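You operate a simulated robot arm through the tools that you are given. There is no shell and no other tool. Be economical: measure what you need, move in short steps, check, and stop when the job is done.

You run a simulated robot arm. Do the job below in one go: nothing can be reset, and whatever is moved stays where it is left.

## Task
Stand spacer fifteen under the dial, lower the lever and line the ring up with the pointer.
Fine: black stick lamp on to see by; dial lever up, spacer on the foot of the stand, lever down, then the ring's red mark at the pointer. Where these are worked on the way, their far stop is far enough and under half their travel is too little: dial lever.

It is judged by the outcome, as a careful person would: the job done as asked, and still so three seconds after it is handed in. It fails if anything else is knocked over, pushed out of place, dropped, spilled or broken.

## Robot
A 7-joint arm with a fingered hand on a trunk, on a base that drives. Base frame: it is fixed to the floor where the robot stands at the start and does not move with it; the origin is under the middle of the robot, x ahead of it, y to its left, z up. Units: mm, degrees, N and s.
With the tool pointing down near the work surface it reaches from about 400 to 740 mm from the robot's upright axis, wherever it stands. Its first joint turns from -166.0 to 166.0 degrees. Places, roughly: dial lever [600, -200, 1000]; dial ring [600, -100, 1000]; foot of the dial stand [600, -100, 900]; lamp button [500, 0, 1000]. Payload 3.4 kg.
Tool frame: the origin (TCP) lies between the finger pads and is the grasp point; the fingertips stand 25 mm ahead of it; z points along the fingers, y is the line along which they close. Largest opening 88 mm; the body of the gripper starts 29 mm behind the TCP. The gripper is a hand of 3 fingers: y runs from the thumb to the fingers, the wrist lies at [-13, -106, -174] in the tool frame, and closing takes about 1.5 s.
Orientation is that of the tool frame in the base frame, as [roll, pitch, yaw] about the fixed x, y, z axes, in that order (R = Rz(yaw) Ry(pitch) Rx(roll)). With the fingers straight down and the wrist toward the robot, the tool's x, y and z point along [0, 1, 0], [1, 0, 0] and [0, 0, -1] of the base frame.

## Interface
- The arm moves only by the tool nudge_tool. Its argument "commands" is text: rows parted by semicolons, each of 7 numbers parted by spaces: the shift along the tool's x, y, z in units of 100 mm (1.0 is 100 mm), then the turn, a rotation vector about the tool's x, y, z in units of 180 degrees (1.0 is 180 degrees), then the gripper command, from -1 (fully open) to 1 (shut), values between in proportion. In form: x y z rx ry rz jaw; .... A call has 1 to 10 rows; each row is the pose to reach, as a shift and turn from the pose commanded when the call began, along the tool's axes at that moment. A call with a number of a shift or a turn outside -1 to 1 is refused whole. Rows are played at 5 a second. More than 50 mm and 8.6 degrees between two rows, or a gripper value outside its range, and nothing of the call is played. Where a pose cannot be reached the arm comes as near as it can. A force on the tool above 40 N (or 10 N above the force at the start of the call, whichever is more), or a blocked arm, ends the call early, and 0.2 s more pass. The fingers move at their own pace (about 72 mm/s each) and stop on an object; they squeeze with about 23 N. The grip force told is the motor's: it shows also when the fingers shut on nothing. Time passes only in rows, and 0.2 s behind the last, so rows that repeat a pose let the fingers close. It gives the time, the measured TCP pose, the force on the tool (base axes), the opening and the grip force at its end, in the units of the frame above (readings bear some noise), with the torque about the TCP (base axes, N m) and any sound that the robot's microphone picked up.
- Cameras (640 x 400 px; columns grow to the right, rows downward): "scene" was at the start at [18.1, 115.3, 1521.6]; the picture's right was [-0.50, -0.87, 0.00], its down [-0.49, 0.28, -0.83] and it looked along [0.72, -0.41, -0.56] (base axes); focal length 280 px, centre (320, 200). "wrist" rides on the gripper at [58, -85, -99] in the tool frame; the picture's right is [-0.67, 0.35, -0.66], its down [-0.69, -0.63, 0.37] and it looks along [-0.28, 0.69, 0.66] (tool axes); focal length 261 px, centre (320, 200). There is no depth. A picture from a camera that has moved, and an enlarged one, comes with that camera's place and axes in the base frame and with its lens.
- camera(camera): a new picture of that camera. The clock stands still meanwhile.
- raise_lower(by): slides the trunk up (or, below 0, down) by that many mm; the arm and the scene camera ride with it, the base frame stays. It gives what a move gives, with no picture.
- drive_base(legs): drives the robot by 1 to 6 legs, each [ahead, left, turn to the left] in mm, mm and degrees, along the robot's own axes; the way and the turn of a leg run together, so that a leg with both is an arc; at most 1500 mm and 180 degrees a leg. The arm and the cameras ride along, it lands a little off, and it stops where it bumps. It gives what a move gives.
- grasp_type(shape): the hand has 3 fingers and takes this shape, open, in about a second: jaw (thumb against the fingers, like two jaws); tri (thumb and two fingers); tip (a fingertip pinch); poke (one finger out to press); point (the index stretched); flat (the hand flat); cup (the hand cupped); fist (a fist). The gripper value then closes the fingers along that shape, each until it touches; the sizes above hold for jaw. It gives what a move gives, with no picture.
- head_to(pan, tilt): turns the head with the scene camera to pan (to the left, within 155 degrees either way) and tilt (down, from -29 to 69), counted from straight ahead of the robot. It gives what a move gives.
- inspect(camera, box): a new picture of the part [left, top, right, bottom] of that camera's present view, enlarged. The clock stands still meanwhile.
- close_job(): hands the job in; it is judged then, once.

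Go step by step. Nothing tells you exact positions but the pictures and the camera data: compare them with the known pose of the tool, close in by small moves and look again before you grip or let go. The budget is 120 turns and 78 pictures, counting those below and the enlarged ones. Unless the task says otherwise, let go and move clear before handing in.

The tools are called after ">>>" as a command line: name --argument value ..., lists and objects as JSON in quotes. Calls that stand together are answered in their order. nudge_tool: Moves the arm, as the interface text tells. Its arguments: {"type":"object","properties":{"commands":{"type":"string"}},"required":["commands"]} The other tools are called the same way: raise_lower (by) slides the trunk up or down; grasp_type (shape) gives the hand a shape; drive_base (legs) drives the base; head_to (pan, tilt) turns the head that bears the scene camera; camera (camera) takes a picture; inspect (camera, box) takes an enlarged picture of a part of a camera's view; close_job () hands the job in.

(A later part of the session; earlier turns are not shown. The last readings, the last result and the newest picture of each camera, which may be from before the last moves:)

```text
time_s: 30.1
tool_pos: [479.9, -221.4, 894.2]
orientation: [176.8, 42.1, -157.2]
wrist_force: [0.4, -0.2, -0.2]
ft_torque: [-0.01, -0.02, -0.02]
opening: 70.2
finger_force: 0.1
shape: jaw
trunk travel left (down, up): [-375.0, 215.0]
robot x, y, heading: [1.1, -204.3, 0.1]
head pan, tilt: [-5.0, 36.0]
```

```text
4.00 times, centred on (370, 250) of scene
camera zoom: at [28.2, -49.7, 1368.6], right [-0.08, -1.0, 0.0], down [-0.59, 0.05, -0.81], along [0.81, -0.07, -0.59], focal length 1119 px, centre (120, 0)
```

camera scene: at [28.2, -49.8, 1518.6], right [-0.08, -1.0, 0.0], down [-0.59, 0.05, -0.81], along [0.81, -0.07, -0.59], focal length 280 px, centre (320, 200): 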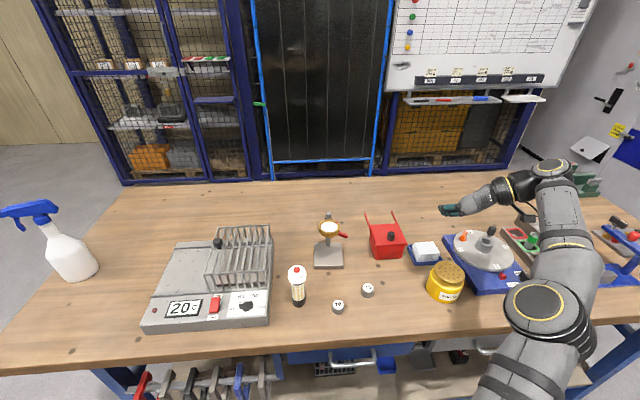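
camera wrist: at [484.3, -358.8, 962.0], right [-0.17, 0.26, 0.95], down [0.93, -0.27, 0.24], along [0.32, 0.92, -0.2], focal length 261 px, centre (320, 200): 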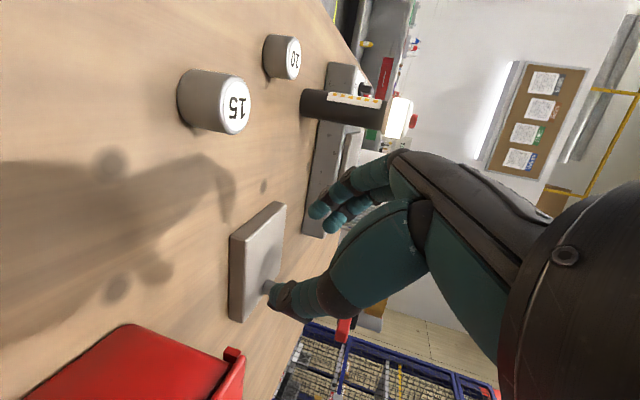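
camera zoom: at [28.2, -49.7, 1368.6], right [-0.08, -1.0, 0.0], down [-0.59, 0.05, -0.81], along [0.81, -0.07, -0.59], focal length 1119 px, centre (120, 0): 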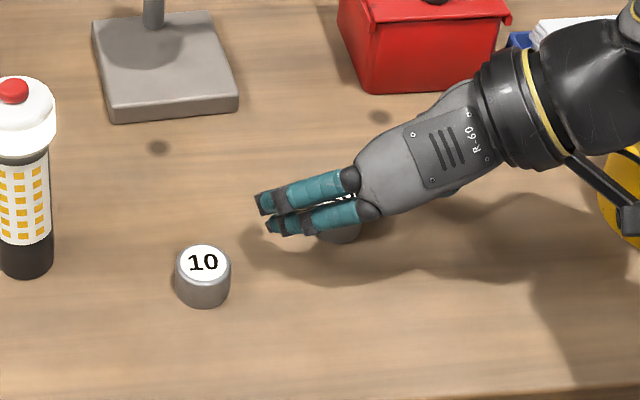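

The spacer is between the fingers and thumb; its top is ~877 and the table ~850. I lower 6 mm more and close.

>>> nudge_tool --commands "0.02 0 0.022 0 0 0 -0.6; 0.04 -0.002 0.044 0 0 0 -0.6; 0.04 -0.002 0.044 0 0 0 0.1; 0.04 -0.002 0.044 0 0 0 0.1; 0.04 -0.002 0.044 0 0 0 0.25"

>>> inspect --camera "wrist" --box '[160, 100, 420, 320]'

```text
time_s: 31.3
tool_pos: [481.0, -221.9, 888.6]
orientation: [176.7, 42.1, -157.3]
wrist_force: [0.2, 0.0, -0.1]
ft_torque: [-0.01, -0.04, -0.02]
opening: 33.9
finger_force: 0.1
shape: jaw
trunk travel left (down, up): [-375.0, 215.0]
robot x, y, heading: [4.2, -204.2, 0.0]
head pan, tilt: [-5.0, 36.0]
```

```text
1.82 times, centred on (290, 210) of wrist
camera zoom: at [416.9, -347.1, 919.5], right [-0.08, 0.31, 0.95], down [0.95, -0.26, 0.16], along [0.3, 0.92, -0.27], focal length 474 px, centre (374, 182)
```

zoom: 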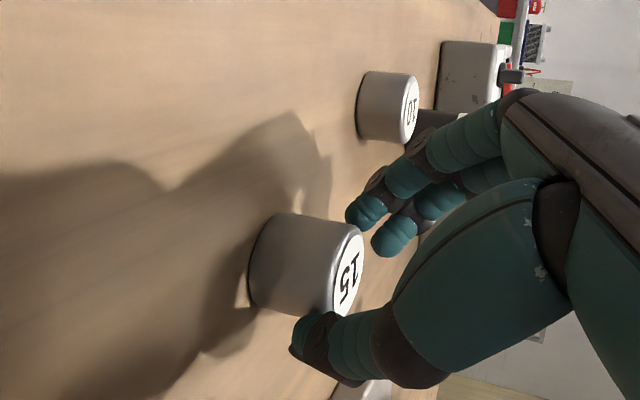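

The fingers are aligned but grip too near the spacer's top. I reopen, lower 7 mm more and close fully.

>>> nudge_tool --commands "0 0 0 0 0 0 -0.5; 0 0 0 0 0 0 -0.5; 0.023 -0.001 0.026 0 0 0 -0.5; 0.047 -0.003 0.052 0 0 0 -0.5; 0.047 -0.003 0.052 0 0 0 1; 0.047 -0.003 0.052 0 0 0 1; 0.047 -0.003 0.052 0 0 0 1; 0.047 -0.003 0.052 0 0 0 1"

>>> inspect --camera "wrist" --box '[160, 100, 420, 320]'

```text
time_s: 33.1
tool_pos: [479.9, -222.4, 882.1]
orientation: [176.8, 42.1, -157.3]
wrist_force: [-0.5, 0.6, 0.5]
ft_torque: [-0.04, 0.03, 0.0]
opening: 23.9
finger_force: 23.2
shape: jaw
trunk travel left (down, up): [-375.0, 215.0]
robot x, y, heading: [-0.4, -199.9, 0.2]
head pan, tilt: [-5.0, 36.0]
```

```text
1.82 times, centred on (290, 210) of wrist
camera zoom: at [416.7, -346.1, 911.6], right [-0.08, 0.31, 0.95], down [0.95, -0.26, 0.16], along [0.3, 0.92, -0.27], focal length 474 px, centre (374, 182)
```

zoom: 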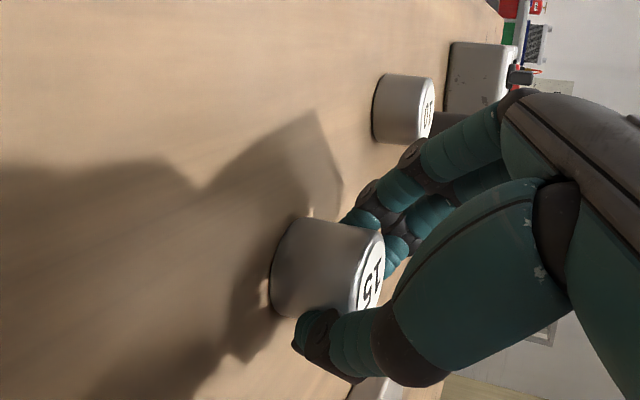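

Grip holds at 23.9 mm. I lift gently and look.

>>> nudge_tool --commands "-0.034 0.002 -0.037 0 0 0 1; -0.1 0.006 -0.11 0 0 0 1; -0.2 0.012 -0.222 0 0 0 1; -0.27 0.016 -0.296 0 0 0 1"

>>> inspect --camera "wrist" --box '[160, 100, 420, 320]'

>>> inspect --camera "scene" --box '[310, 180, 430, 280]'

```text
time_s: 34.1
tool_pos: [480.1, -220.8, 919.7]
orientation: [176.8, 42.1, -157.3]
wrist_force: [1.3, 0.8, -1.8]
ft_torque: [-0.02, 0.06, 0.02]
opening: 23.9
finger_force: 23.3
shape: jaw
trunk travel left (down, up): [-375.0, 215.0]
robot x, y, heading: [-0.2, -198.9, 0.1]
head pan, tilt: [-5.0, 36.0]
```

```text
1.82 times, centred on (290, 210) of wrist
camera zoom: at [416.5, -345.0, 950.8], right [-0.08, 0.31, 0.95], down [0.95, -0.26, 0.16], along [0.3, 0.92, -0.27], focal length 474 px, centre (374, 182)
```

zoom: 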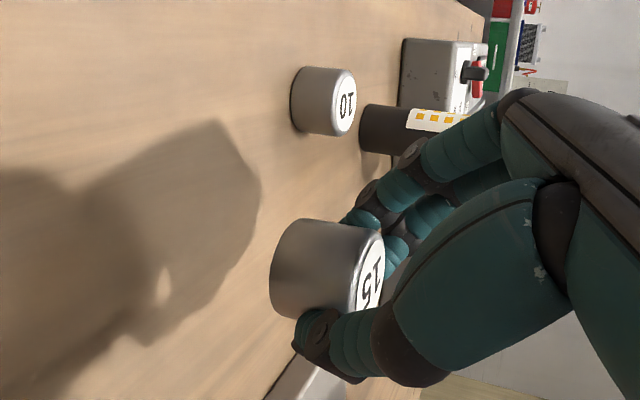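

```text
4.00 times, centred on (370, 230) of scene
camera zoom: at [28.3, -49.7, 1368.6], right [-0.08, -1.0, 0.0], down [-0.59, 0.05, -0.81], along [0.81, -0.07, -0.59], focal length 1119 px, centre (120, 80)
```

zoom: 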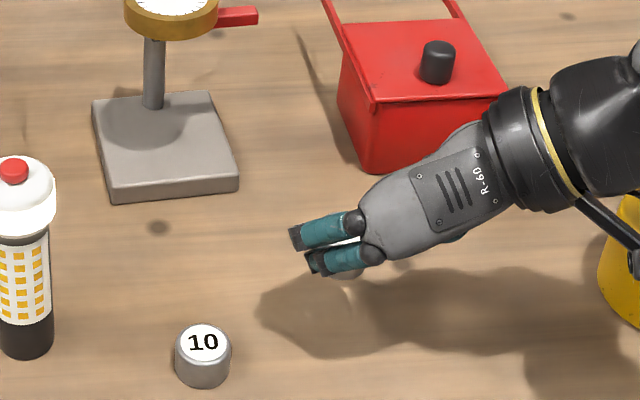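

The spacer is held upright. The foot top is roughly 18 mm above the table, so contact should come near TCP z ≈ 900. I carry it to the front of the stand first.

>>> nudge_tool --commands "-0.26 0.13 0.25 0 0 0 1; -0.53 0.26 0.495 0 0 0 1; -0.66 0.27 0.65 0 0 0 1; -0.78 0.275 0.81 0 0 0 1"

>>> inspect --camera "wrist" --box '[160, 100, 460, 370]'

>>> inspect --camera "scene" --box '[290, 160, 410, 260]'

```text
time_s: 35.1
tool_pos: [570.7, -149.4, 914.6]
orientation: [176.8, 42.0, -157.4]
wrist_force: [-0.2, -0.9, -1.4]
ft_torque: [0.03, -0.01, 0.01]
opening: 23.9
finger_force: 23.2
shape: jaw
trunk travel left (down, up): [-375.0, 215.0]
robot x, y, heading: [-2.1, -199.2, 0.4]
head pan, tilt: [-5.0, 36.0]
```

```text
1.48 times, centred on (310, 235) of wrist
camera zoom: at [506.7, -273.0, 945.2], right [-0.08, 0.31, 0.95], down [0.95, -0.26, 0.16], along [0.3, 0.92, -0.27], focal length 386 px, centre (335, 148)
```

zoom: 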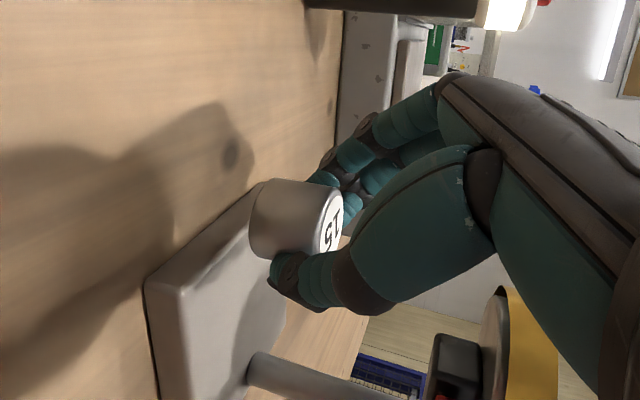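

```text
4.00 times, centred on (350, 210) of scene
camera zoom: at [28.3, -49.7, 1368.6], right [-0.08, -1.0, 0.0], down [-0.59, 0.05, -0.81], along [0.81, -0.07, -0.59], focal length 1119 px, centre (200, 160)
```

zoom: 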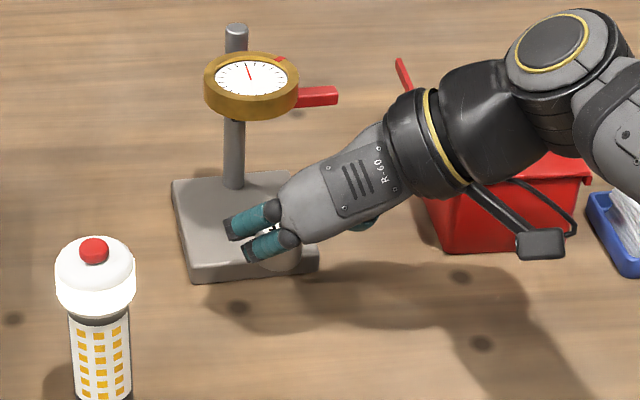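

Clear on all sides. I slide in the last ~45 mm under the dial while lowering to just above the foot.

>>> nudge_tool --commands "-0.14 0 0.18 0 0 0 1; -0.285 0 0.36 0 0 0 1"

>>> inspect --camera "wrist" --box '[160, 100, 460, 370]'

>>> inspect --camera "scene" --box '[290, 160, 410, 260]'

```text
time_s: 35.7
tool_pos: [611.1, -129.8, 904.9]
orientation: [176.7, 42.0, -157.3]
wrist_force: [-0.6, 0.4, -1.6]
ft_torque: [-0.04, 0.02, 0.0]
opening: 24.0
finger_force: 23.2
shape: jaw
trunk travel left (down, up): [-375.0, 215.0]
robot x, y, heading: [2.7, -198.6, 0.0]
head pan, tilt: [-5.0, 36.0]
```

```text
1.48 times, centred on (310, 235) of wrist
camera zoom: at [547.4, -254.4, 935.6], right [-0.08, 0.31, 0.95], down [0.95, -0.26, 0.16], along [0.3, 0.92, -0.27], focal length 386 px, centre (335, 148)
```

zoom: 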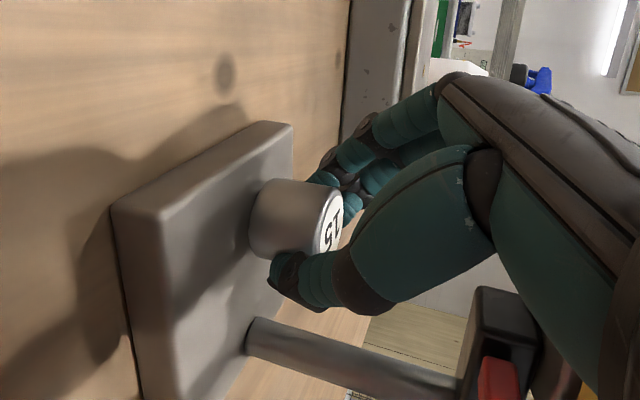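

```text
4.00 times, centred on (350, 210) of scene
camera zoom: at [28.4, -49.7, 1368.6], right [-0.08, -1.0, 0.0], down [-0.59, 0.05, -0.81], along [0.81, -0.07, -0.59], focal length 1119 px, centre (200, 160)
```

zoom: 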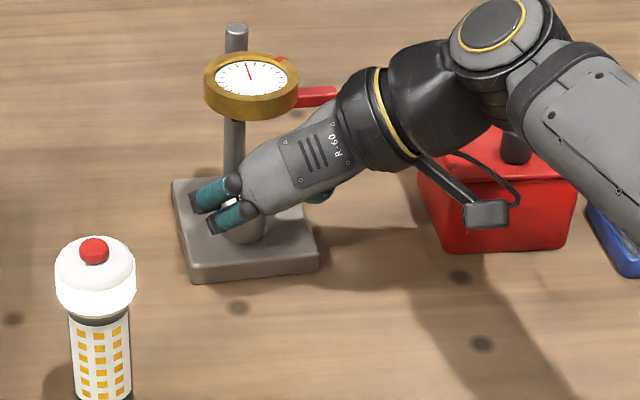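

The spacer is under the dial, a few mm above the foot. I lower in 1 mm steps until there's contact.

>>> nudge_tool --commands "0.013 -0.001 0.015 0 0 0 1; 0.02 -0.001 0.022 0 0 0 1; 0.027 -0.002 0.03 0 0 0 1"

>>> nudge_tool --commands "0.007 0 0.007 0 0 0 1; 0.013 -0.001 0.015 0 0 0 1"

```text
time_s: 36.5
tool_pos: [610.2, -131.8, 901.8]
orientation: [176.8, 42.1, -157.5]
wrist_force: [-0.5, 1.0, -1.0]
ft_torque: [-0.01, -0.01, 0.02]
opening: 23.9
finger_force: 23.1
shape: jaw
trunk travel left (down, up): [-375.0, 215.0]
robot x, y, heading: [1.5, -200.4, 0.2]
head pan, tilt: [-5.0, 36.0]
```

```text
time_s: 37.1
tool_pos: [610.3, -131.7, 900.5]
orientation: [176.9, 42.1, -157.2]
wrist_force: [-0.1, 0.4, -1.9]
ft_torque: [-0.01, 0.0, -0.01]
opening: 24.0
finger_force: 23.4
shape: jaw
trunk travel left (down, up): [-375.0, 215.0]
robot x, y, heading: [2.2, -202.1, 0.1]
head pan, tilt: [-5.0, 36.0]
```

No contact yet; I continue in small steps.

>>> nudge_tool --commands "0.007 0 0.007 0 0 0 1; 0.013 -0.001 0.015 0 0 0 1"

>>> inspect --camera "wrist" --box '[220, 160, 320, 240]'

```text
time_s: 37.7
tool_pos: [611.1, -130.5, 897.8]
orientation: [176.8, 42.1, -157.4]
wrist_force: [0.3, 0.4, 2.4]
ft_torque: [0.01, -0.04, 0.01]
opening: 24.2
finger_force: 23.2
shape: jaw
trunk travel left (down, up): [-375.0, 215.0]
robot x, y, heading: [2.1, -201.6, 0.1]
head pan, tilt: [-5.0, 36.0]
```

```text
5.00 times, centred on (270, 200) of wrist
camera zoom: at [546.7, -255.6, 928.8], right [-0.08, 0.3, 0.95], down [0.95, -0.26, 0.16], along [0.3, 0.92, -0.27], focal length 1303 px, centre (570, 200)
```

zoom: 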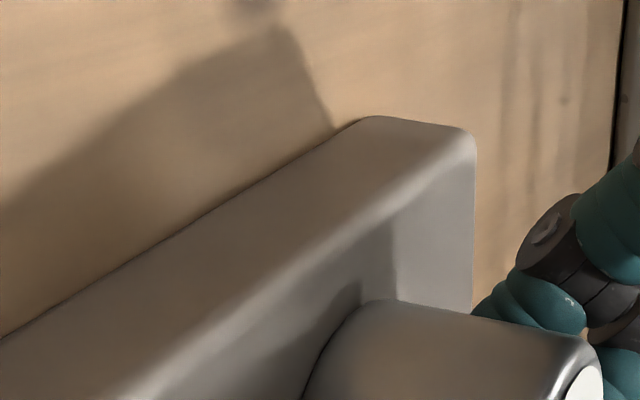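

Contact felt (force +4 N): the spacer is seated. I open the fingers and withdraw straight back along the hand's heading.

>>> nudge_tool --commands "0 0 0 0 0 0 0.2; 0 0 0 0 0 0 -0.14; 0 0 0 0 0 0 -0.14"

>>> nudge_tool --commands "0.16 -0.009 -0.15 0 0 0 -0.14; 0.33 -0.018 -0.3 0 0 0 -0.14; 0.5 -0.027 -0.45 0 0 0 -0.14; 0.67 -0.036 -0.6 0 0 0 -0.14"

>>> camera --camera "wrist"

>>> inspect --camera "scene" --box '[290, 160, 410, 260]'

```text
time_s: 38.5
tool_pos: [610.3, -132.8, 897.6]
orientation: [176.8, 42.1, -157.3]
wrist_force: [0.3, 0.0, -0.1]
ft_torque: [0.0, 0.02, 0.0]
opening: 49.8
finger_force: 0.1
shape: jaw
trunk travel left (down, up): [-375.0, 215.0]
robot x, y, heading: [-1.8, -199.9, -0.1]
head pan, tilt: [-5.0, 36.0]
```

```text
time_s: 39.5
tool_pos: [532.4, -171.7, 897.3]
orientation: [176.7, 42.1, -157.4]
wrist_force: [-0.1, -0.5, 0.0]
ft_torque: [0.02, -0.06, 0.0]
opening: 49.5
finger_force: 0.1
shape: jaw
trunk travel left (down, up): [-375.0, 215.0]
robot x, y, heading: [5.4, -202.0, 0.3]
head pan, tilt: [-5.0, 36.0]
```

```text
30 pictures are left
camera wrist: at [469.2, -295.3, 927.0], right [-0.08, 0.3, 0.95], down [0.95, -0.26, 0.16], along [0.3, 0.92, -0.27], focal length 261 px, centre (320, 200)
```

wrist: 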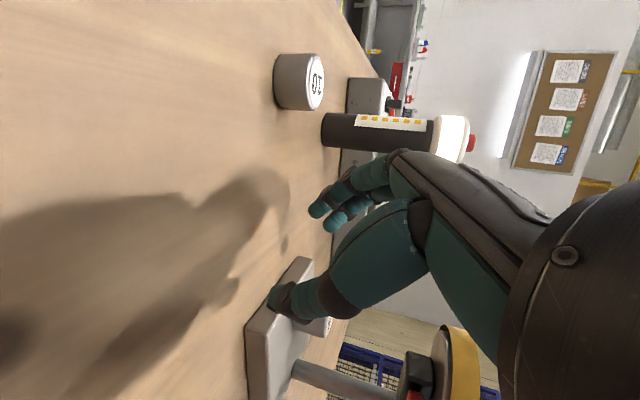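

```text
4.00 times, centred on (350, 210) of scene
camera zoom: at [28.2, -49.7, 1368.6], right [-0.08, -1.0, 0.0], down [-0.59, 0.05, -0.81], along [0.81, -0.07, -0.59], focal length 1119 px, centre (200, 160)
```

zoom: 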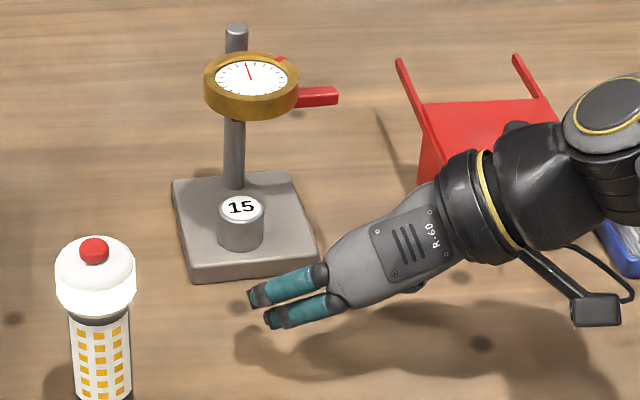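

Spacer 15 stands on the foot right under the dial, lever still up. I close the fingers, go up and around to just above the lever's outer end.

>>> nudge_tool --commands "-0.27 -0.1 -0.32 0 0 0 1; -0.54 -0.2 -0.65 0 0 0 1; -0.806 -0.31 -0.97 0 0 0 1"

>>> nudge_tool --commands "-0.35 -0.11 0.25 0 0 0 1; -0.69 -0.226 0.506 0 0 0 1; -0.69 -0.226 0.506 0 0 0 1"

>>> inspect --camera "scene" --box '[290, 140, 410, 240]'

>>> camera --camera "wrist"

```text
time_s: 40.3
tool_pos: [543.8, -206.2, 1024.0]
orientation: [176.8, 42.1, -157.4]
wrist_force: [0.0, 0.0, -0.9]
ft_torque: [0.01, -0.01, -0.03]
opening: 0.0
finger_force: 23.0
shape: jaw
trunk travel left (down, up): [-375.0, 215.0]
robot x, y, heading: [0.9, -203.8, 0.4]
head pan, tilt: [-5.0, 36.0]
```

```text
time_s: 41.1
tool_pos: [606.7, -192.3, 1021.2]
orientation: [176.7, 41.9, -157.4]
wrist_force: [-0.2, -0.5, -0.5]
ft_torque: [0.04, 0.0, -0.01]
opening: 0.1
finger_force: 22.7
shape: jaw
out of reach, approached as far as the arm can: row 2, 3
trunk travel left (down, up): [-375.0, 215.0]
robot x, y, heading: [-0.7, -198.3, -0.0]
head pan, tilt: [-5.0, 36.0]
```

```text
4.00 times, centred on (350, 190) of scene
camera zoom: at [27.8, -49.9, 1368.6], right [-0.08, -1.0, 0.0], down [-0.59, 0.05, -0.81], along [0.81, -0.07, -0.59], focal length 1119 px, centre (200, 240)
```

zoom: 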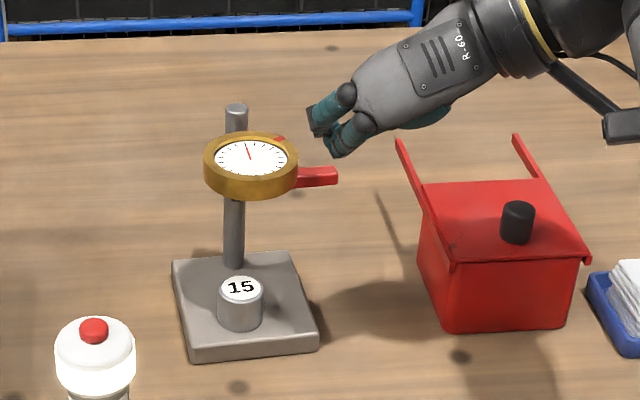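

```text
27 pictures are left
camera wrist: at [544.1, -315.5, 1052.5], right [-0.08, 0.31, 0.95], down [0.95, -0.26, 0.16], along [0.3, 0.92, -0.27], focal length 261 px, centre (320, 200)
```

wrist: 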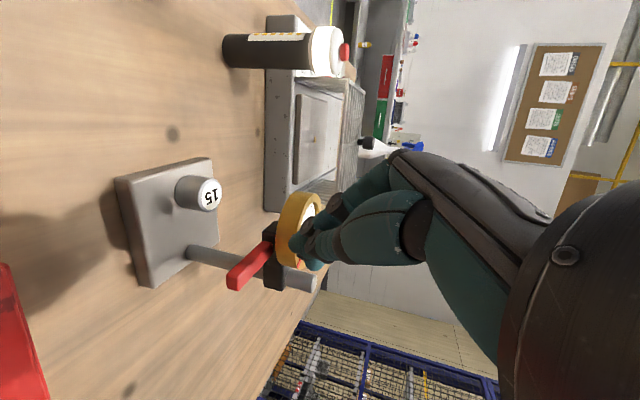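

The lever tip now triangulates to (647,-193,965), a bit farther back than assumed, and the arm is at its reach limit here. I drive the base forward 45 mm.

>>> drive_base --legs '[[45, 0, 0]]'

>>> inspect --camera "scene" --box '[290, 140, 410, 240]'

>>> inspect --camera "wrist" --box '[160, 160, 360, 310]'

```text
time_s: 42.0
tool_pos: [652.5, -192.0, 1022.5]
orientation: [176.7, 42.1, -157.4]
wrist_force: [-0.5, 0.0, -0.5]
ft_torque: [0.01, 0.01, -0.04]
opening: 0.0
finger_force: 23.5
shape: jaw
trunk travel left (down, up): [-375.0, 215.0]
robot x, y, heading: [40.6, -200.9, 0.0]
head pan, tilt: [-5.0, 36.0]
```

```text
4.00 times, centred on (350, 190) of scene
camera zoom: at [73.2, -49.6, 1368.6], right [-0.08, -1.0, 0.0], down [-0.59, 0.05, -0.81], along [0.81, -0.07, -0.59], focal length 1119 px, centre (200, 240)
```

zoom: 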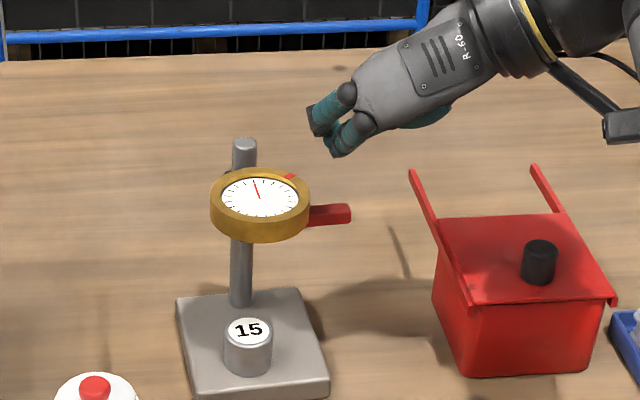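

```text
2.67 times, centred on (260, 235) of wrist
camera zoom: at [589.1, -315.5, 1052.6], right [-0.08, 0.31, 0.95], down [0.95, -0.26, 0.16], along [0.3, 0.92, -0.27], focal length 695 px, centre (480, 107)
```

zoom: 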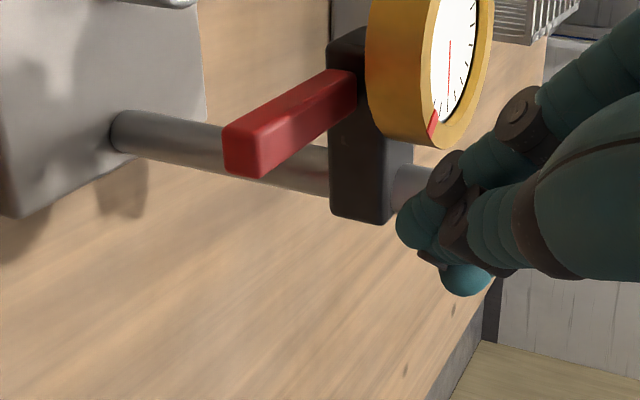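

Lever tip is confirmed at (648,-194,965). I press down on its outer end from above in small steps, and check before it bottoms.

>>> nudge_tool --commands "0.09 -0.02 0.015 0 0 0 1; 0.188 -0.039 0.029 0 0 0 1; 0.242 -0.042 0.088 0 0 0 1; 0.282 -0.045 0.133 0 0 0 1; 0.309 -0.046 0.162 0 0 0 1"

>>> inspect --camera "wrist" --box '[160, 160, 360, 310]'

>>> inspect --camera "scene" --box '[290, 140, 410, 240]'

```text
time_s: 43.2
tool_pos: [642.6, -200.2, 989.6]
orientation: [176.8, 42.1, -157.3]
wrist_force: [-0.4, 0.0, -0.1]
ft_torque: [0.01, 0.01, 0.0]
opening: 0.0
finger_force: 23.0
shape: jaw
trunk travel left (down, up): [-375.0, 215.0]
robot x, y, heading: [45.6, -200.7, 0.3]
head pan, tilt: [-5.0, 36.0]
```

```text
2.67 times, centred on (260, 235) of wrist
camera zoom: at [579.2, -324.1, 1019.9], right [-0.08, 0.3, 0.95], down [0.95, -0.26, 0.16], along [0.3, 0.92, -0.27], focal length 695 px, centre (480, 107)
```

zoom: 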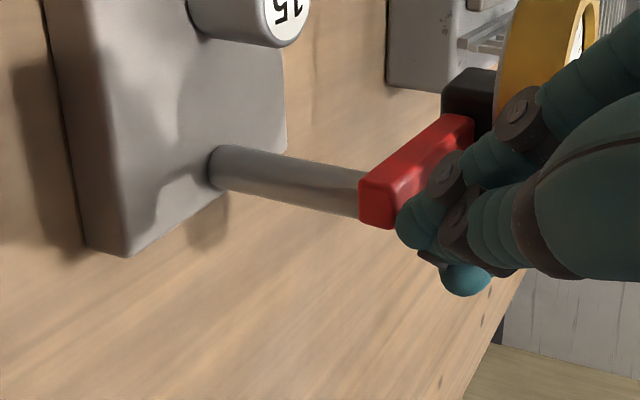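

```text
4.00 times, centred on (350, 190) of scene
camera zoom: at [73.0, -49.5, 1368.6], right [-0.08, -1.0, 0.0], down [-0.59, 0.05, -0.81], along [0.81, -0.07, -0.59], focal length 1119 px, centre (200, 240)
```

zoom: 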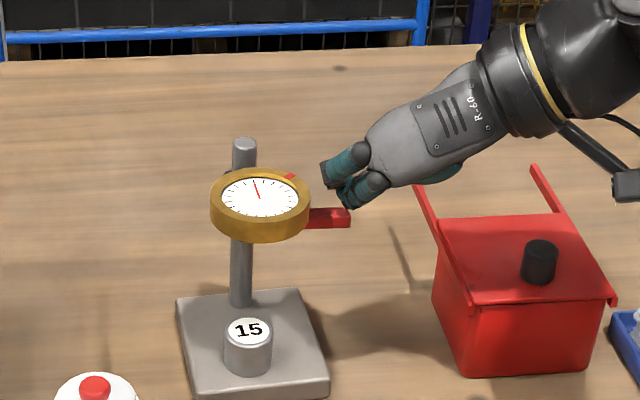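

The fingertip is at the lever now. I continue down 16 mm more.

>>> nudge_tool --commands "0.034 -0.002 0.037 0 0 0 1; 0.067 -0.004 0.074 0 0 0 1; 0.094 -0.006 0.104 0 0 0 1; 0.107 -0.006 0.119 0 0 0 1"

>>> inspect --camera "wrist" --box '[160, 160, 360, 310]'

>>> inspect --camera "scene" --box '[290, 140, 410, 240]'

```text
time_s: 44.2
tool_pos: [643.9, -200.3, 973.2]
orientation: [176.8, 42.0, -157.5]
wrist_force: [-1.4, 0.1, -0.8]
ft_torque: [-0.01, 0.0, -0.01]
opening: 0.1
finger_force: 22.9
shape: jaw
trunk travel left (down, up): [-375.0, 215.0]
robot x, y, heading: [42.4, -199.6, 0.1]
head pan, tilt: [-5.0, 36.0]
```

```text
2.67 times, centred on (260, 235) of wrist
camera zoom: at [579.8, -323.6, 1003.2], right [-0.08, 0.31, 0.95], down [0.95, -0.26, 0.16], along [0.3, 0.92, -0.27], focal length 695 px, centre (480, 107)
```

zoom: 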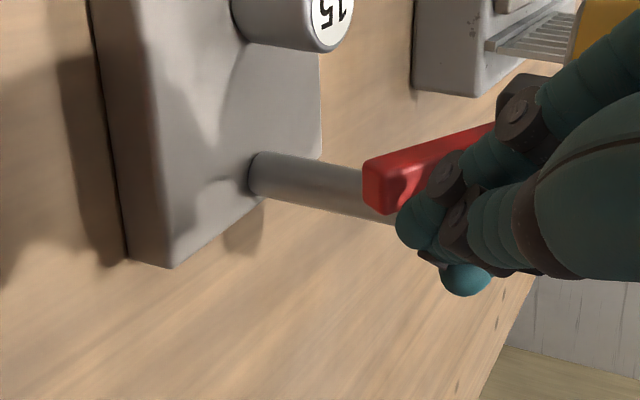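

```text
4.00 times, centred on (350, 190) of scene
camera zoom: at [73.1, -49.6, 1368.6], right [-0.08, -1.0, 0.0], down [-0.59, 0.05, -0.81], along [0.81, -0.07, -0.59], focal length 1119 px, centre (200, 240)
```

zoom: 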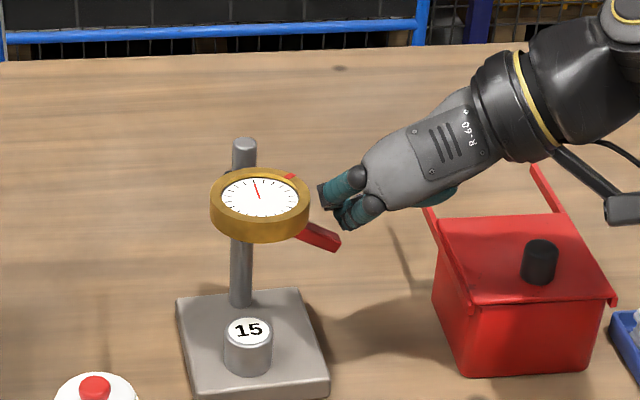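

The lever is nearly down, the stand undisturbed. A few mm more, watching the force.

>>> nudge_tool --commands "0.013 -0.001 0.015 0 0 0 1; 0.02 -0.001 0.022 0 0 0 1"

>>> nudge_tool --commands "0.013 -0.001 0.015 0 0 0 1; 0.02 -0.001 0.022 0 0 0 1"

>>> inspect --camera "scene" --box '[290, 140, 410, 240]'

```text
time_s: 44.8
tool_pos: [643.0, -199.1, 969.6]
orientation: [176.8, 42.1, -157.3]
wrist_force: [-0.5, -0.8, 0.2]
ft_torque: [0.0, 0.0, -0.05]
opening: 0.1
finger_force: 23.0
shape: jaw
trunk travel left (down, up): [-375.0, 215.0]
robot x, y, heading: [46.8, -204.1, 0.1]
head pan, tilt: [-5.0, 36.0]
```

```text
time_s: 45.4
tool_pos: [643.5, -199.9, 967.8]
orientation: [176.7, 42.0, -157.5]
wrist_force: [0.3, -0.8, -0.3]
ft_torque: [0.0, -0.01, -0.03]
opening: 0.0
finger_force: 23.3
shape: jaw
trunk travel left (down, up): [-375.0, 215.0]
robot x, y, heading: [45.4, -197.0, 0.3]
head pan, tilt: [-5.0, 36.0]
```

```text
4.00 times, centred on (350, 190) of scene
camera zoom: at [73.1, -49.5, 1368.6], right [-0.08, -1.0, 0.0], down [-0.59, 0.05, -0.81], along [0.81, -0.07, -0.59], focal length 1119 px, centre (200, 240)
```

zoom: 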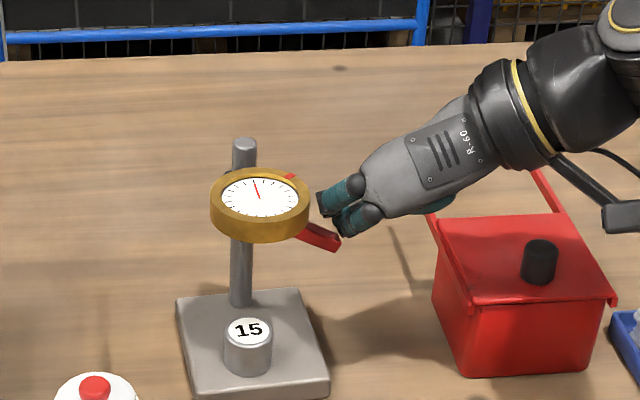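

The lever hasn't moved in this last step and there's no force, so it seems to rest at its stop already. I confirm with a few mm more.

>>> nudge_tool --commands "0.013 -0.001 0.015 0 0 0 1; 0.02 -0.001 0.022 0 0 0 1"

>>> nudge_tool --commands "0.013 -0.001 0.015 0 0 0 1; 0.02 -0.001 0.022 0 0 0 1"

>>> inspect --camera "wrist" --box '[160, 160, 360, 310]'

```text
time_s: 46.0
tool_pos: [643.4, -198.8, 964.1]
orientation: [176.5, 42.0, -157.6]
wrist_force: [1.0, -1.1, 0.9]
ft_torque: [-0.04, -0.01, 0.0]
opening: 0.0
finger_force: 22.7
shape: jaw
trunk travel left (down, up): [-375.0, 215.0]
robot x, y, heading: [48.8, -200.5, 0.2]
head pan, tilt: [-5.0, 36.0]
```

```text
time_s: 46.6
tool_pos: [642.6, -199.7, 960.1]
orientation: [176.8, 42.1, -157.4]
wrist_force: [1.4, -1.2, 2.9]
ft_torque: [-0.02, -0.06, -0.05]
opening: 0.0
finger_force: 23.2
shape: jaw
trunk travel left (down, up): [-375.0, 215.0]
robot x, y, heading: [44.8, -198.3, 0.3]
head pan, tilt: [-5.0, 36.0]
```

```text
2.67 times, centred on (260, 235) of wrist
camera zoom: at [579.5, -324.1, 991.9], right [-0.08, 0.31, 0.95], down [0.95, -0.26, 0.16], along [0.3, 0.92, -0.27], focal length 695 px, centre (480, 107)
```

zoom: 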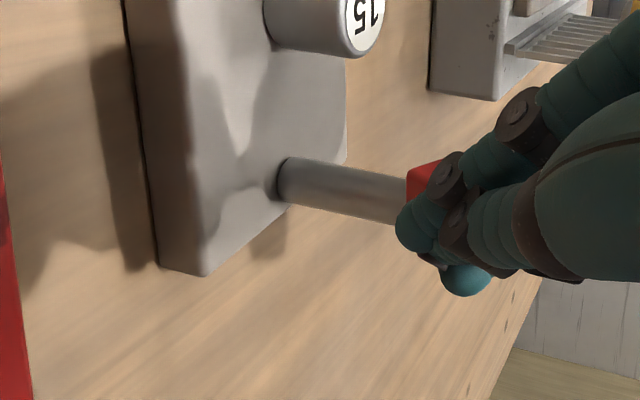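

Firm contact at the lower stop (≈3 N). I lift away and view the dial.

>>> nudge_tool --commands "-0.134 0.008 -0.148 0 0 0 1; -0.3 -0.02 -0.45 0 0 0 1; -0.41 -0.06 -0.85 0 0 0 1"

>>> inspect --camera "scene" --box '[310, 150, 370, 250]'

>>> inspect --camera "scene" --box '[318, 176, 352, 206]'

```text
time_s: 47.4
tool_pos: [623.5, -219.9, 1051.0]
orientation: [176.9, 42.0, -157.2]
wrist_force: [-0.1, 0.4, -0.8]
ft_torque: [-0.01, -0.01, -0.01]
opening: 0.0
finger_force: 23.2
shape: jaw
trunk travel left (down, up): [-375.0, 215.0]
robot x, y, heading: [43.0, -200.9, 0.3]
head pan, tilt: [-5.0, 36.0]
```

```text
4.00 times, centred on (340, 200) of scene
camera zoom: at [73.2, -49.4, 1368.5], right [-0.08, -1.0, 0.0], down [-0.59, 0.05, -0.81], along [0.81, -0.07, -0.59], focal length 1119 px, centre (240, 200)
```

zoom: 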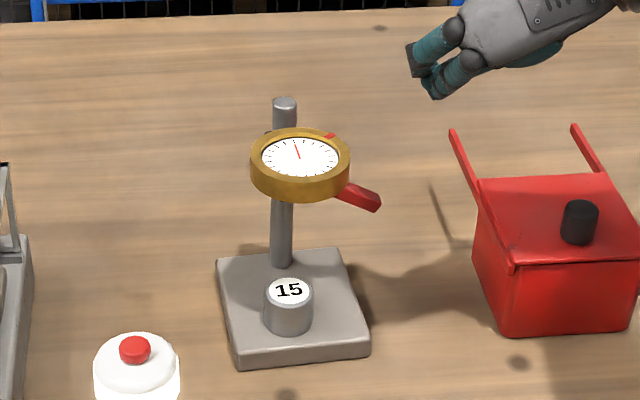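

```text
13.33 times, centred on (335, 191) of scene
camera zoom: at [73.2, -49.4, 1368.5], right [-0.08, -1.0, 0.0], down [-0.59, 0.05, -0.81], along [0.81, -0.07, -0.59], focal length 3731 px, centre (120, 320)
```

zoom: 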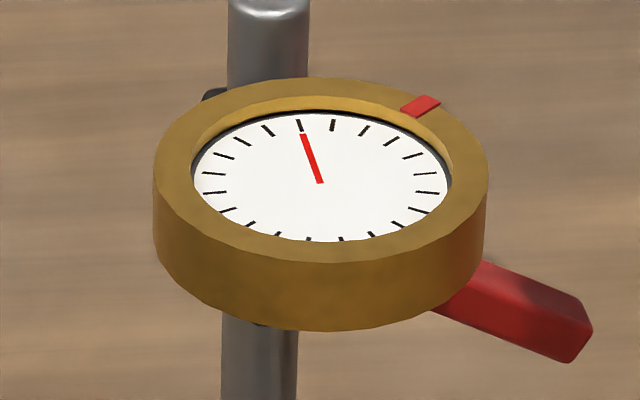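

The lever is back at its original low position and the dial is flat. The ring's mark must turn about 52° counter-clockwise to the needle. I bring the hand upright (fingers down) above and pre-turn it clockwise, fingers open.

>>> nudge_tool --commands "-0.04 0.03 -0.12 0 0.0466 0 1; -0.08 0.06 -0.25 0 0.0933 0 1; -0.12 0.09 -0.37 0 0.14 0 1; -0.16 0.12 -0.5 0 0.1866 0 1; -0.2 0.15 -0.62 0 0.2333 0 1"

>>> nudge_tool --commands "0 0 0 0 0 0.041 0.5; 0 0 0 0 0 0.082 0; 0 0 0 0 0 0.123 -0.7; 0 0 0 0 0 0.164 -0.7; 0 0 0 0 0 0.206 -0.7; 0 0 0 0 0 0.247 -0.7; 0 0 0 0 0 0.289 -0.7"

>>> camera --camera "wrist"

```text
time_s: 48.6
tool_pos: [535.7, -215.5, 1057.6]
orientation: [175.7, 14.2, -157.2]
wrist_force: [0.5, -0.1, -0.9]
ft_torque: [0.01, 0.03, 0.0]
opening: 0.0
finger_force: 23.5
shape: jaw
out of reach, approached as far as the arm can: row 1, 2, 3, 4, 5
trunk travel left (down, up): [-375.0, 215.0]
robot x, y, heading: [46.3, -200.5, 0.2]
head pan, tilt: [-5.0, 36.0]
```

```text
time_s: 50.2
tool_pos: [534.0, -212.3, 1058.3]
orientation: [166.0, 5.4, 150.5]
wrist_force: [0.0, -0.8, -0.1]
ft_torque: [0.0, -0.02, -0.04]
opening: 74.5
finger_force: 0.0
shape: jaw
trunk travel left (down, up): [-375.0, 215.0]
robot x, y, heading: [46.5, -204.4, 0.5]
head pan, tilt: [-5.0, 36.0]
```

```text
16 pictures are left
camera wrist: at [425.2, -274.1, 1127.8], right [0.61, -0.14, 0.78], down [0.38, -0.81, -0.44], along [0.69, 0.57, -0.45], focal length 261 px, centre (320, 200)
```

wrist: 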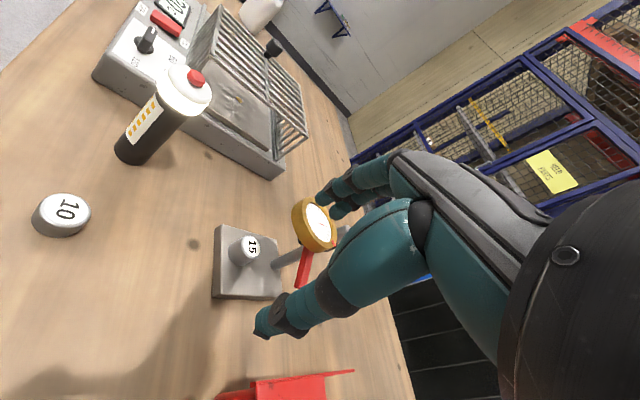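

At this height the lowered trunk limits reach. I raise the trunk 150 mm, straighten the hand, and then come over the dial from above.

>>> raise_lower --by 150

>>> nudge_tool --commands "0 0 0 0.04 0.0157 0 -0.7; 0 0 0 0.0804 0.0314 0 -0.7; 0 0 0 0.0804 0.0314 0 -0.7"

```text
time_s: 52.0
tool_pos: [532.7, -214.0, 1207.7]
orientation: [166.0, 5.3, 150.9]
wrist_force: [0.1, 0.0, 0.5]
ft_torque: [-0.01, -0.01, 0.0]
opening: 74.5
finger_force: 0.1
shape: jaw
trunk travel left (down, up): [-525.0, 65.0]
robot x, y, heading: [44.3, -202.1, -0.0]
head pan, tilt: [-5.0, 36.0]
```

```text
time_s: 52.8
tool_pos: [534.2, -214.1, 1208.5]
orientation: [-179.3, -0.3, 151.4]
wrist_force: [-0.4, 0.5, 0.1]
ft_torque: [-0.03, 0.02, 0.07]
opening: 74.4
finger_force: 0.0
shape: jaw
trunk travel left (down, up): [-525.0, 65.0]
robot x, y, heading: [43.8, -199.5, 0.3]
head pan, tilt: [-5.0, 36.0]
```

Straight now. I move over the dial in two stages, stopping with fingertips ~35 mm above the ring.

>>> nudge_tool --commands "-0.065 0.195 0.25 0 0 0 -0.7; -0.13 0.39 0.5 0 0 0 -0.7; -0.194 0.585 0.74 0 0 0 -0.7"

>>> nudge_tool --commands "-0.065 0.195 0.25 0 0 0 -0.7; -0.13 0.39 0.5 0 0 0 -0.7; -0.194 0.585 0.74 0 0 0 -0.7; -0.194 0.585 0.74 0 0 0 -0.7"

>>> camera --camera "wrist"

>>> inspect --camera "scene" --box '[290, 190, 390, 270]'

```text
time_s: 53.6
tool_pos: [577.9, -172.5, 1134.8]
orientation: [-179.4, -0.2, 151.3]
wrist_force: [0.1, -0.2, 0.6]
ft_torque: [0.0, 0.0, -0.03]
opening: 74.5
finger_force: 0.2
shape: jaw
trunk travel left (down, up): [-525.0, 65.0]
robot x, y, heading: [45.1, -200.7, 0.2]
head pan, tilt: [-5.0, 36.0]
```

```text
time_s: 54.6
tool_pos: [621.2, -131.4, 1057.6]
orientation: [-179.5, -0.2, 151.3]
wrist_force: [-0.8, -0.1, 0.1]
ft_torque: [-0.01, -0.02, -0.02]
opening: 74.6
finger_force: 0.1
shape: jaw
trunk travel left (down, up): [-525.0, 65.0]
robot x, y, heading: [46.6, -199.8, -0.0]
head pan, tilt: [-5.0, 36.0]
```

```text
15 pictures are left
camera wrist: at [530.7, -178.1, 1157.7], right [0.76, -0.01, 0.65], down [0.3, -0.88, -0.36], along [0.58, 0.47, -0.67], focal length 261 px, centre (320, 200)
```

wrist: 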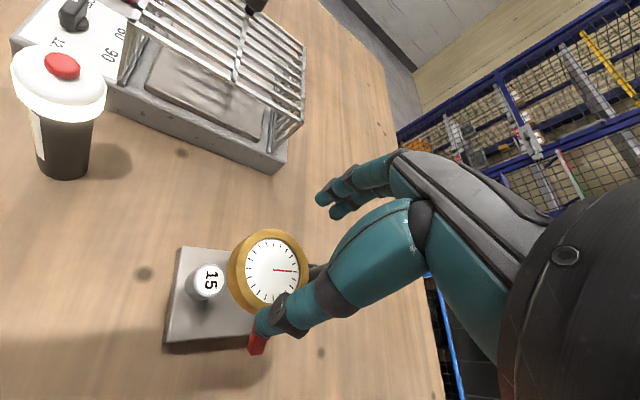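

```text
5.00 times, centred on (340, 230) of scene
camera zoom: at [73.2, -49.5, 1518.6], right [-0.08, -1.0, 0.0], down [-0.59, 0.05, -0.81], along [0.81, -0.07, -0.59], focal length 1399 px, centre (220, 50)
```

zoom: 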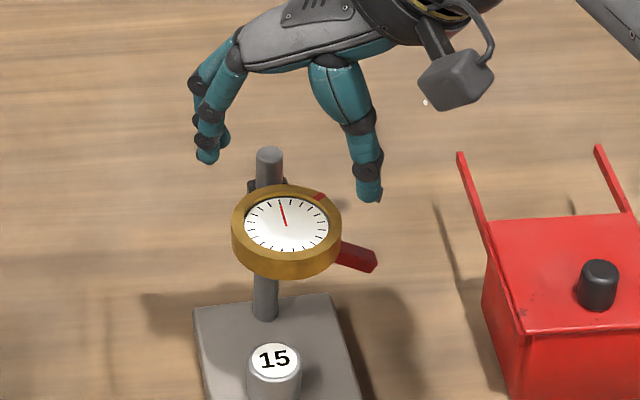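

The dial's center is at about (625.5,-133). I shift over it and lower so the fingertips are beside the ring.

>>> nudge_tool --commands "-0.048 0.007 0 0 0 0 -0.7; -0.048 0.007 0.2 0 0 0 -0.7; -0.048 0.007 0.4 0 0 0 -0.7; -0.048 0.007 0.5 0 0 0 -0.7"

>>> inspect --camera "scene" --box '[290, 190, 390, 270]'

>>> inspect --camera "wrist" --box '[200, 150, 400, 310]'

```text
time_s: 55.6
tool_pos: [627.5, -133.7, 1009.4]
orientation: [-179.4, -0.2, 151.5]
wrist_force: [-0.1, -0.1, 0.3]
ft_torque: [0.0, -0.01, -0.01]
opening: 74.7
finger_force: 0.0
shape: jaw
trunk travel left (down, up): [-525.0, 65.0]
robot x, y, heading: [42.1, -201.1, 0.4]
head pan, tilt: [-5.0, 36.0]
```

```text
5.00 times, centred on (340, 230) of scene
camera zoom: at [73.1, -49.5, 1518.6], right [-0.08, -1.0, 0.0], down [-0.59, 0.05, -0.81], along [0.81, -0.07, -0.59], focal length 1399 px, centre (220, 50)
```

zoom: 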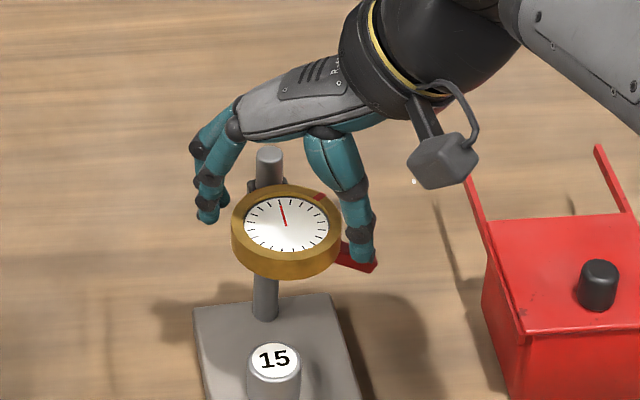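

```text
2.50 times, centred on (300, 230) of wrist
camera zoom: at [537.0, -178.7, 1108.6], right [0.76, -0.01, 0.65], down [0.3, -0.88, -0.36], along [0.58, 0.47, -0.67], focal length 652 px, centre (370, 125)
```

zoom: 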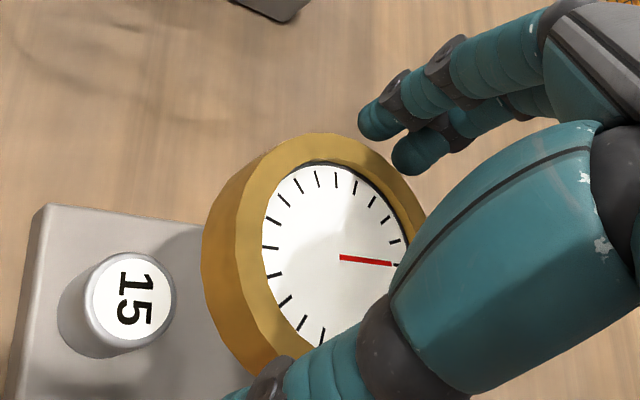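

Centred around the ring. I close the grip.

>>> nudge_tool --commands "0 0 0 0 0 0 -0.3; 0 0 0 0 0 0 1; 0 0 0 0 0 0 1; 0 0 0 0 0 0 1; 0 0 0 0 0 0 1"

>>> inspect --camera "scene" --box '[290, 190, 390, 270]'

```text
time_s: 56.8
tool_pos: [627.9, -131.6, 1008.9]
orientation: [-179.4, -0.3, 151.3]
wrist_force: [-2.4, 0.4, 0.3]
ft_torque: [-0.02, 0.07, 0.06]
opening: 51.2
finger_force: 22.7
shape: jaw
trunk travel left (down, up): [-525.0, 65.0]
robot x, y, heading: [43.1, -200.1, 0.1]
head pan, tilt: [-5.0, 36.0]
```

```text
5.00 times, centred on (340, 230) of scene
camera zoom: at [73.0, -49.3, 1518.5], right [-0.08, -1.0, 0.0], down [-0.59, 0.05, -0.81], along [0.81, -0.07, -0.59], focal length 1399 px, centre (220, 50)
```

zoom: 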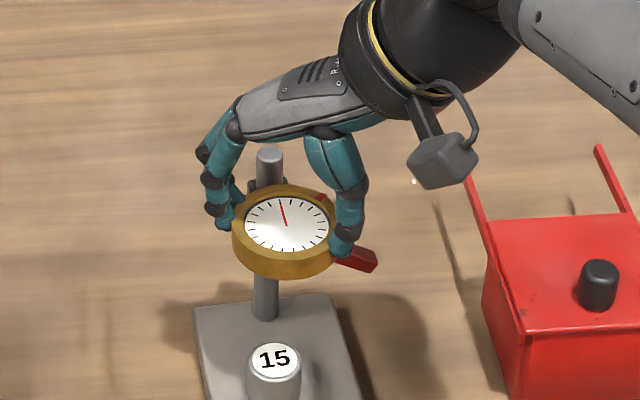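

Gripped. I turn counter-clockwise, first 22° to check pose and hold.

>>> nudge_tool --commands "0 0 0 0 0 -0.025 1; 0 0 0 0 0 -0.05 1; 0 0 0 0 0 -0.075 1; 0 0 0 0 0 -0.1 1; 0 0 0 0 0 -0.122 1"

>>> inspect --camera "scene" --box '[290, 190, 390, 270]'

```text
time_s: 58.0
tool_pos: [626.3, -135.2, 1009.1]
orientation: [-179.5, -0.3, 173.4]
wrist_force: [0.5, -3.2, -0.1]
ft_torque: [-0.04, -0.04, -0.01]
opening: 51.1
finger_force: 23.4
shape: jaw
trunk travel left (down, up): [-525.0, 65.0]
robot x, y, heading: [42.2, -203.8, 0.1]
head pan, tilt: [-5.0, 36.0]
```

```text
5.00 times, centred on (340, 230) of scene
camera zoom: at [73.6, -50.0, 1518.6], right [-0.08, -1.0, 0.0], down [-0.59, 0.05, -0.81], along [0.81, -0.07, -0.59], focal length 1399 px, centre (220, 50)
```

zoom: 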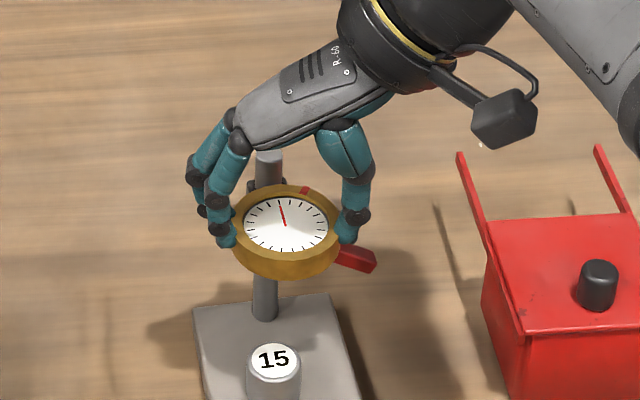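

The ring follows and the stand stays put. About 31° remain; I turn 30° and zoom.

>>> nudge_tool --commands "0 0 0 0 0 -0.03 1; 0 0 0 0 0 -0.06 1; 0 0 0 0 0 -0.09 1; 0 0 0 0 0 -0.12 1; 0 0 0 0 0 -0.145 1; 0 0 0 0 0 -0.167 1"

>>> inspect --camera "scene" --box '[316, 220, 350, 250]'

```text
time_s: 59.4
tool_pos: [609.5, -129.8, 1004.7]
orientation: [-179.8, -0.6, -156.6]
wrist_force: [-1.7, -3.2, 1.0]
ft_torque: [-0.18, 0.0, -0.02]
opening: 48.8
finger_force: 22.6
shape: jaw
out of reach, approached as far as the arm can: row 4, 5, 6
trunk travel left (down, up): [-525.0, 65.0]
robot x, y, heading: [46.4, -201.3, 0.4]
head pan, tilt: [-5.0, 36.0]
```

```text
13.33 times, centred on (333, 235) of scene
camera zoom: at [72.3, -50.0, 1518.8], right [-0.08, -1.0, 0.0], down [-0.59, 0.05, -0.81], along [0.81, -0.07, -0.59], focal length 3731 px, centre (147, -267)
```

zoom: 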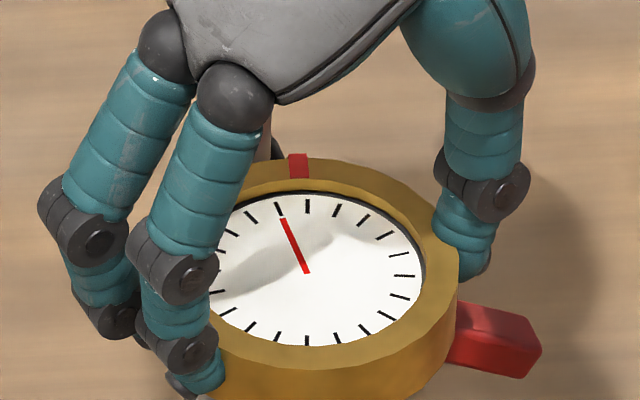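

The arm ran out of reach and slid back on the ring. I open the hand in place, lift clear and look.

>>> nudge_tool --commands "0 0 0 0 0 0 0; 0 0 0 0 0 0 -0.7; 0 0 0 0 0 0 -0.7; 0 0 -0.2 0 0 0 -0.7; 0 0 -0.5 0 0 0 -0.7; 0 0 -0.6 0 0 0 -0.7"

>>> inspect --camera "scene" --box '[290, 190, 390, 290]'

```text
time_s: 60.8
tool_pos: [593.2, -128.3, 1061.6]
orientation: [-179.7, -0.6, -156.6]
wrist_force: [-0.1, 0.3, 0.6]
ft_torque: [-0.01, 0.03, -0.03]
opening: 74.6
finger_force: 0.0
shape: jaw
out of reach, approached as far as the arm can: row 5, 6
trunk travel left (down, up): [-525.0, 65.0]
robot x, y, heading: [42.6, -198.0, 0.3]
head pan, tilt: [-5.0, 36.0]
```

```text
4.00 times, centred on (340, 240) of scene
camera zoom: at [73.4, -48.9, 1518.5], right [-0.08, -1.0, 0.0], down [-0.59, 0.05, -0.81], along [0.81, -0.07, -0.59], focal length 1119 px, centre (240, 40)
```

zoom: 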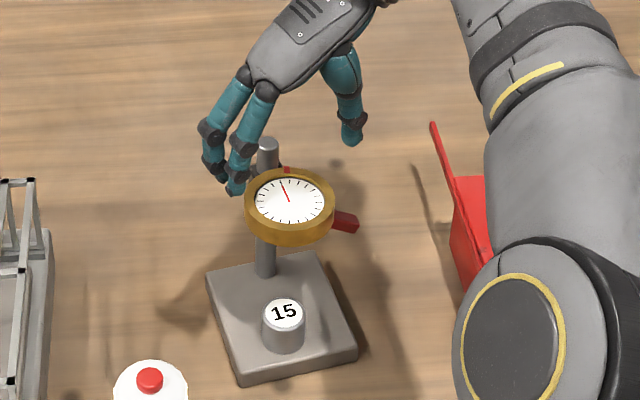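

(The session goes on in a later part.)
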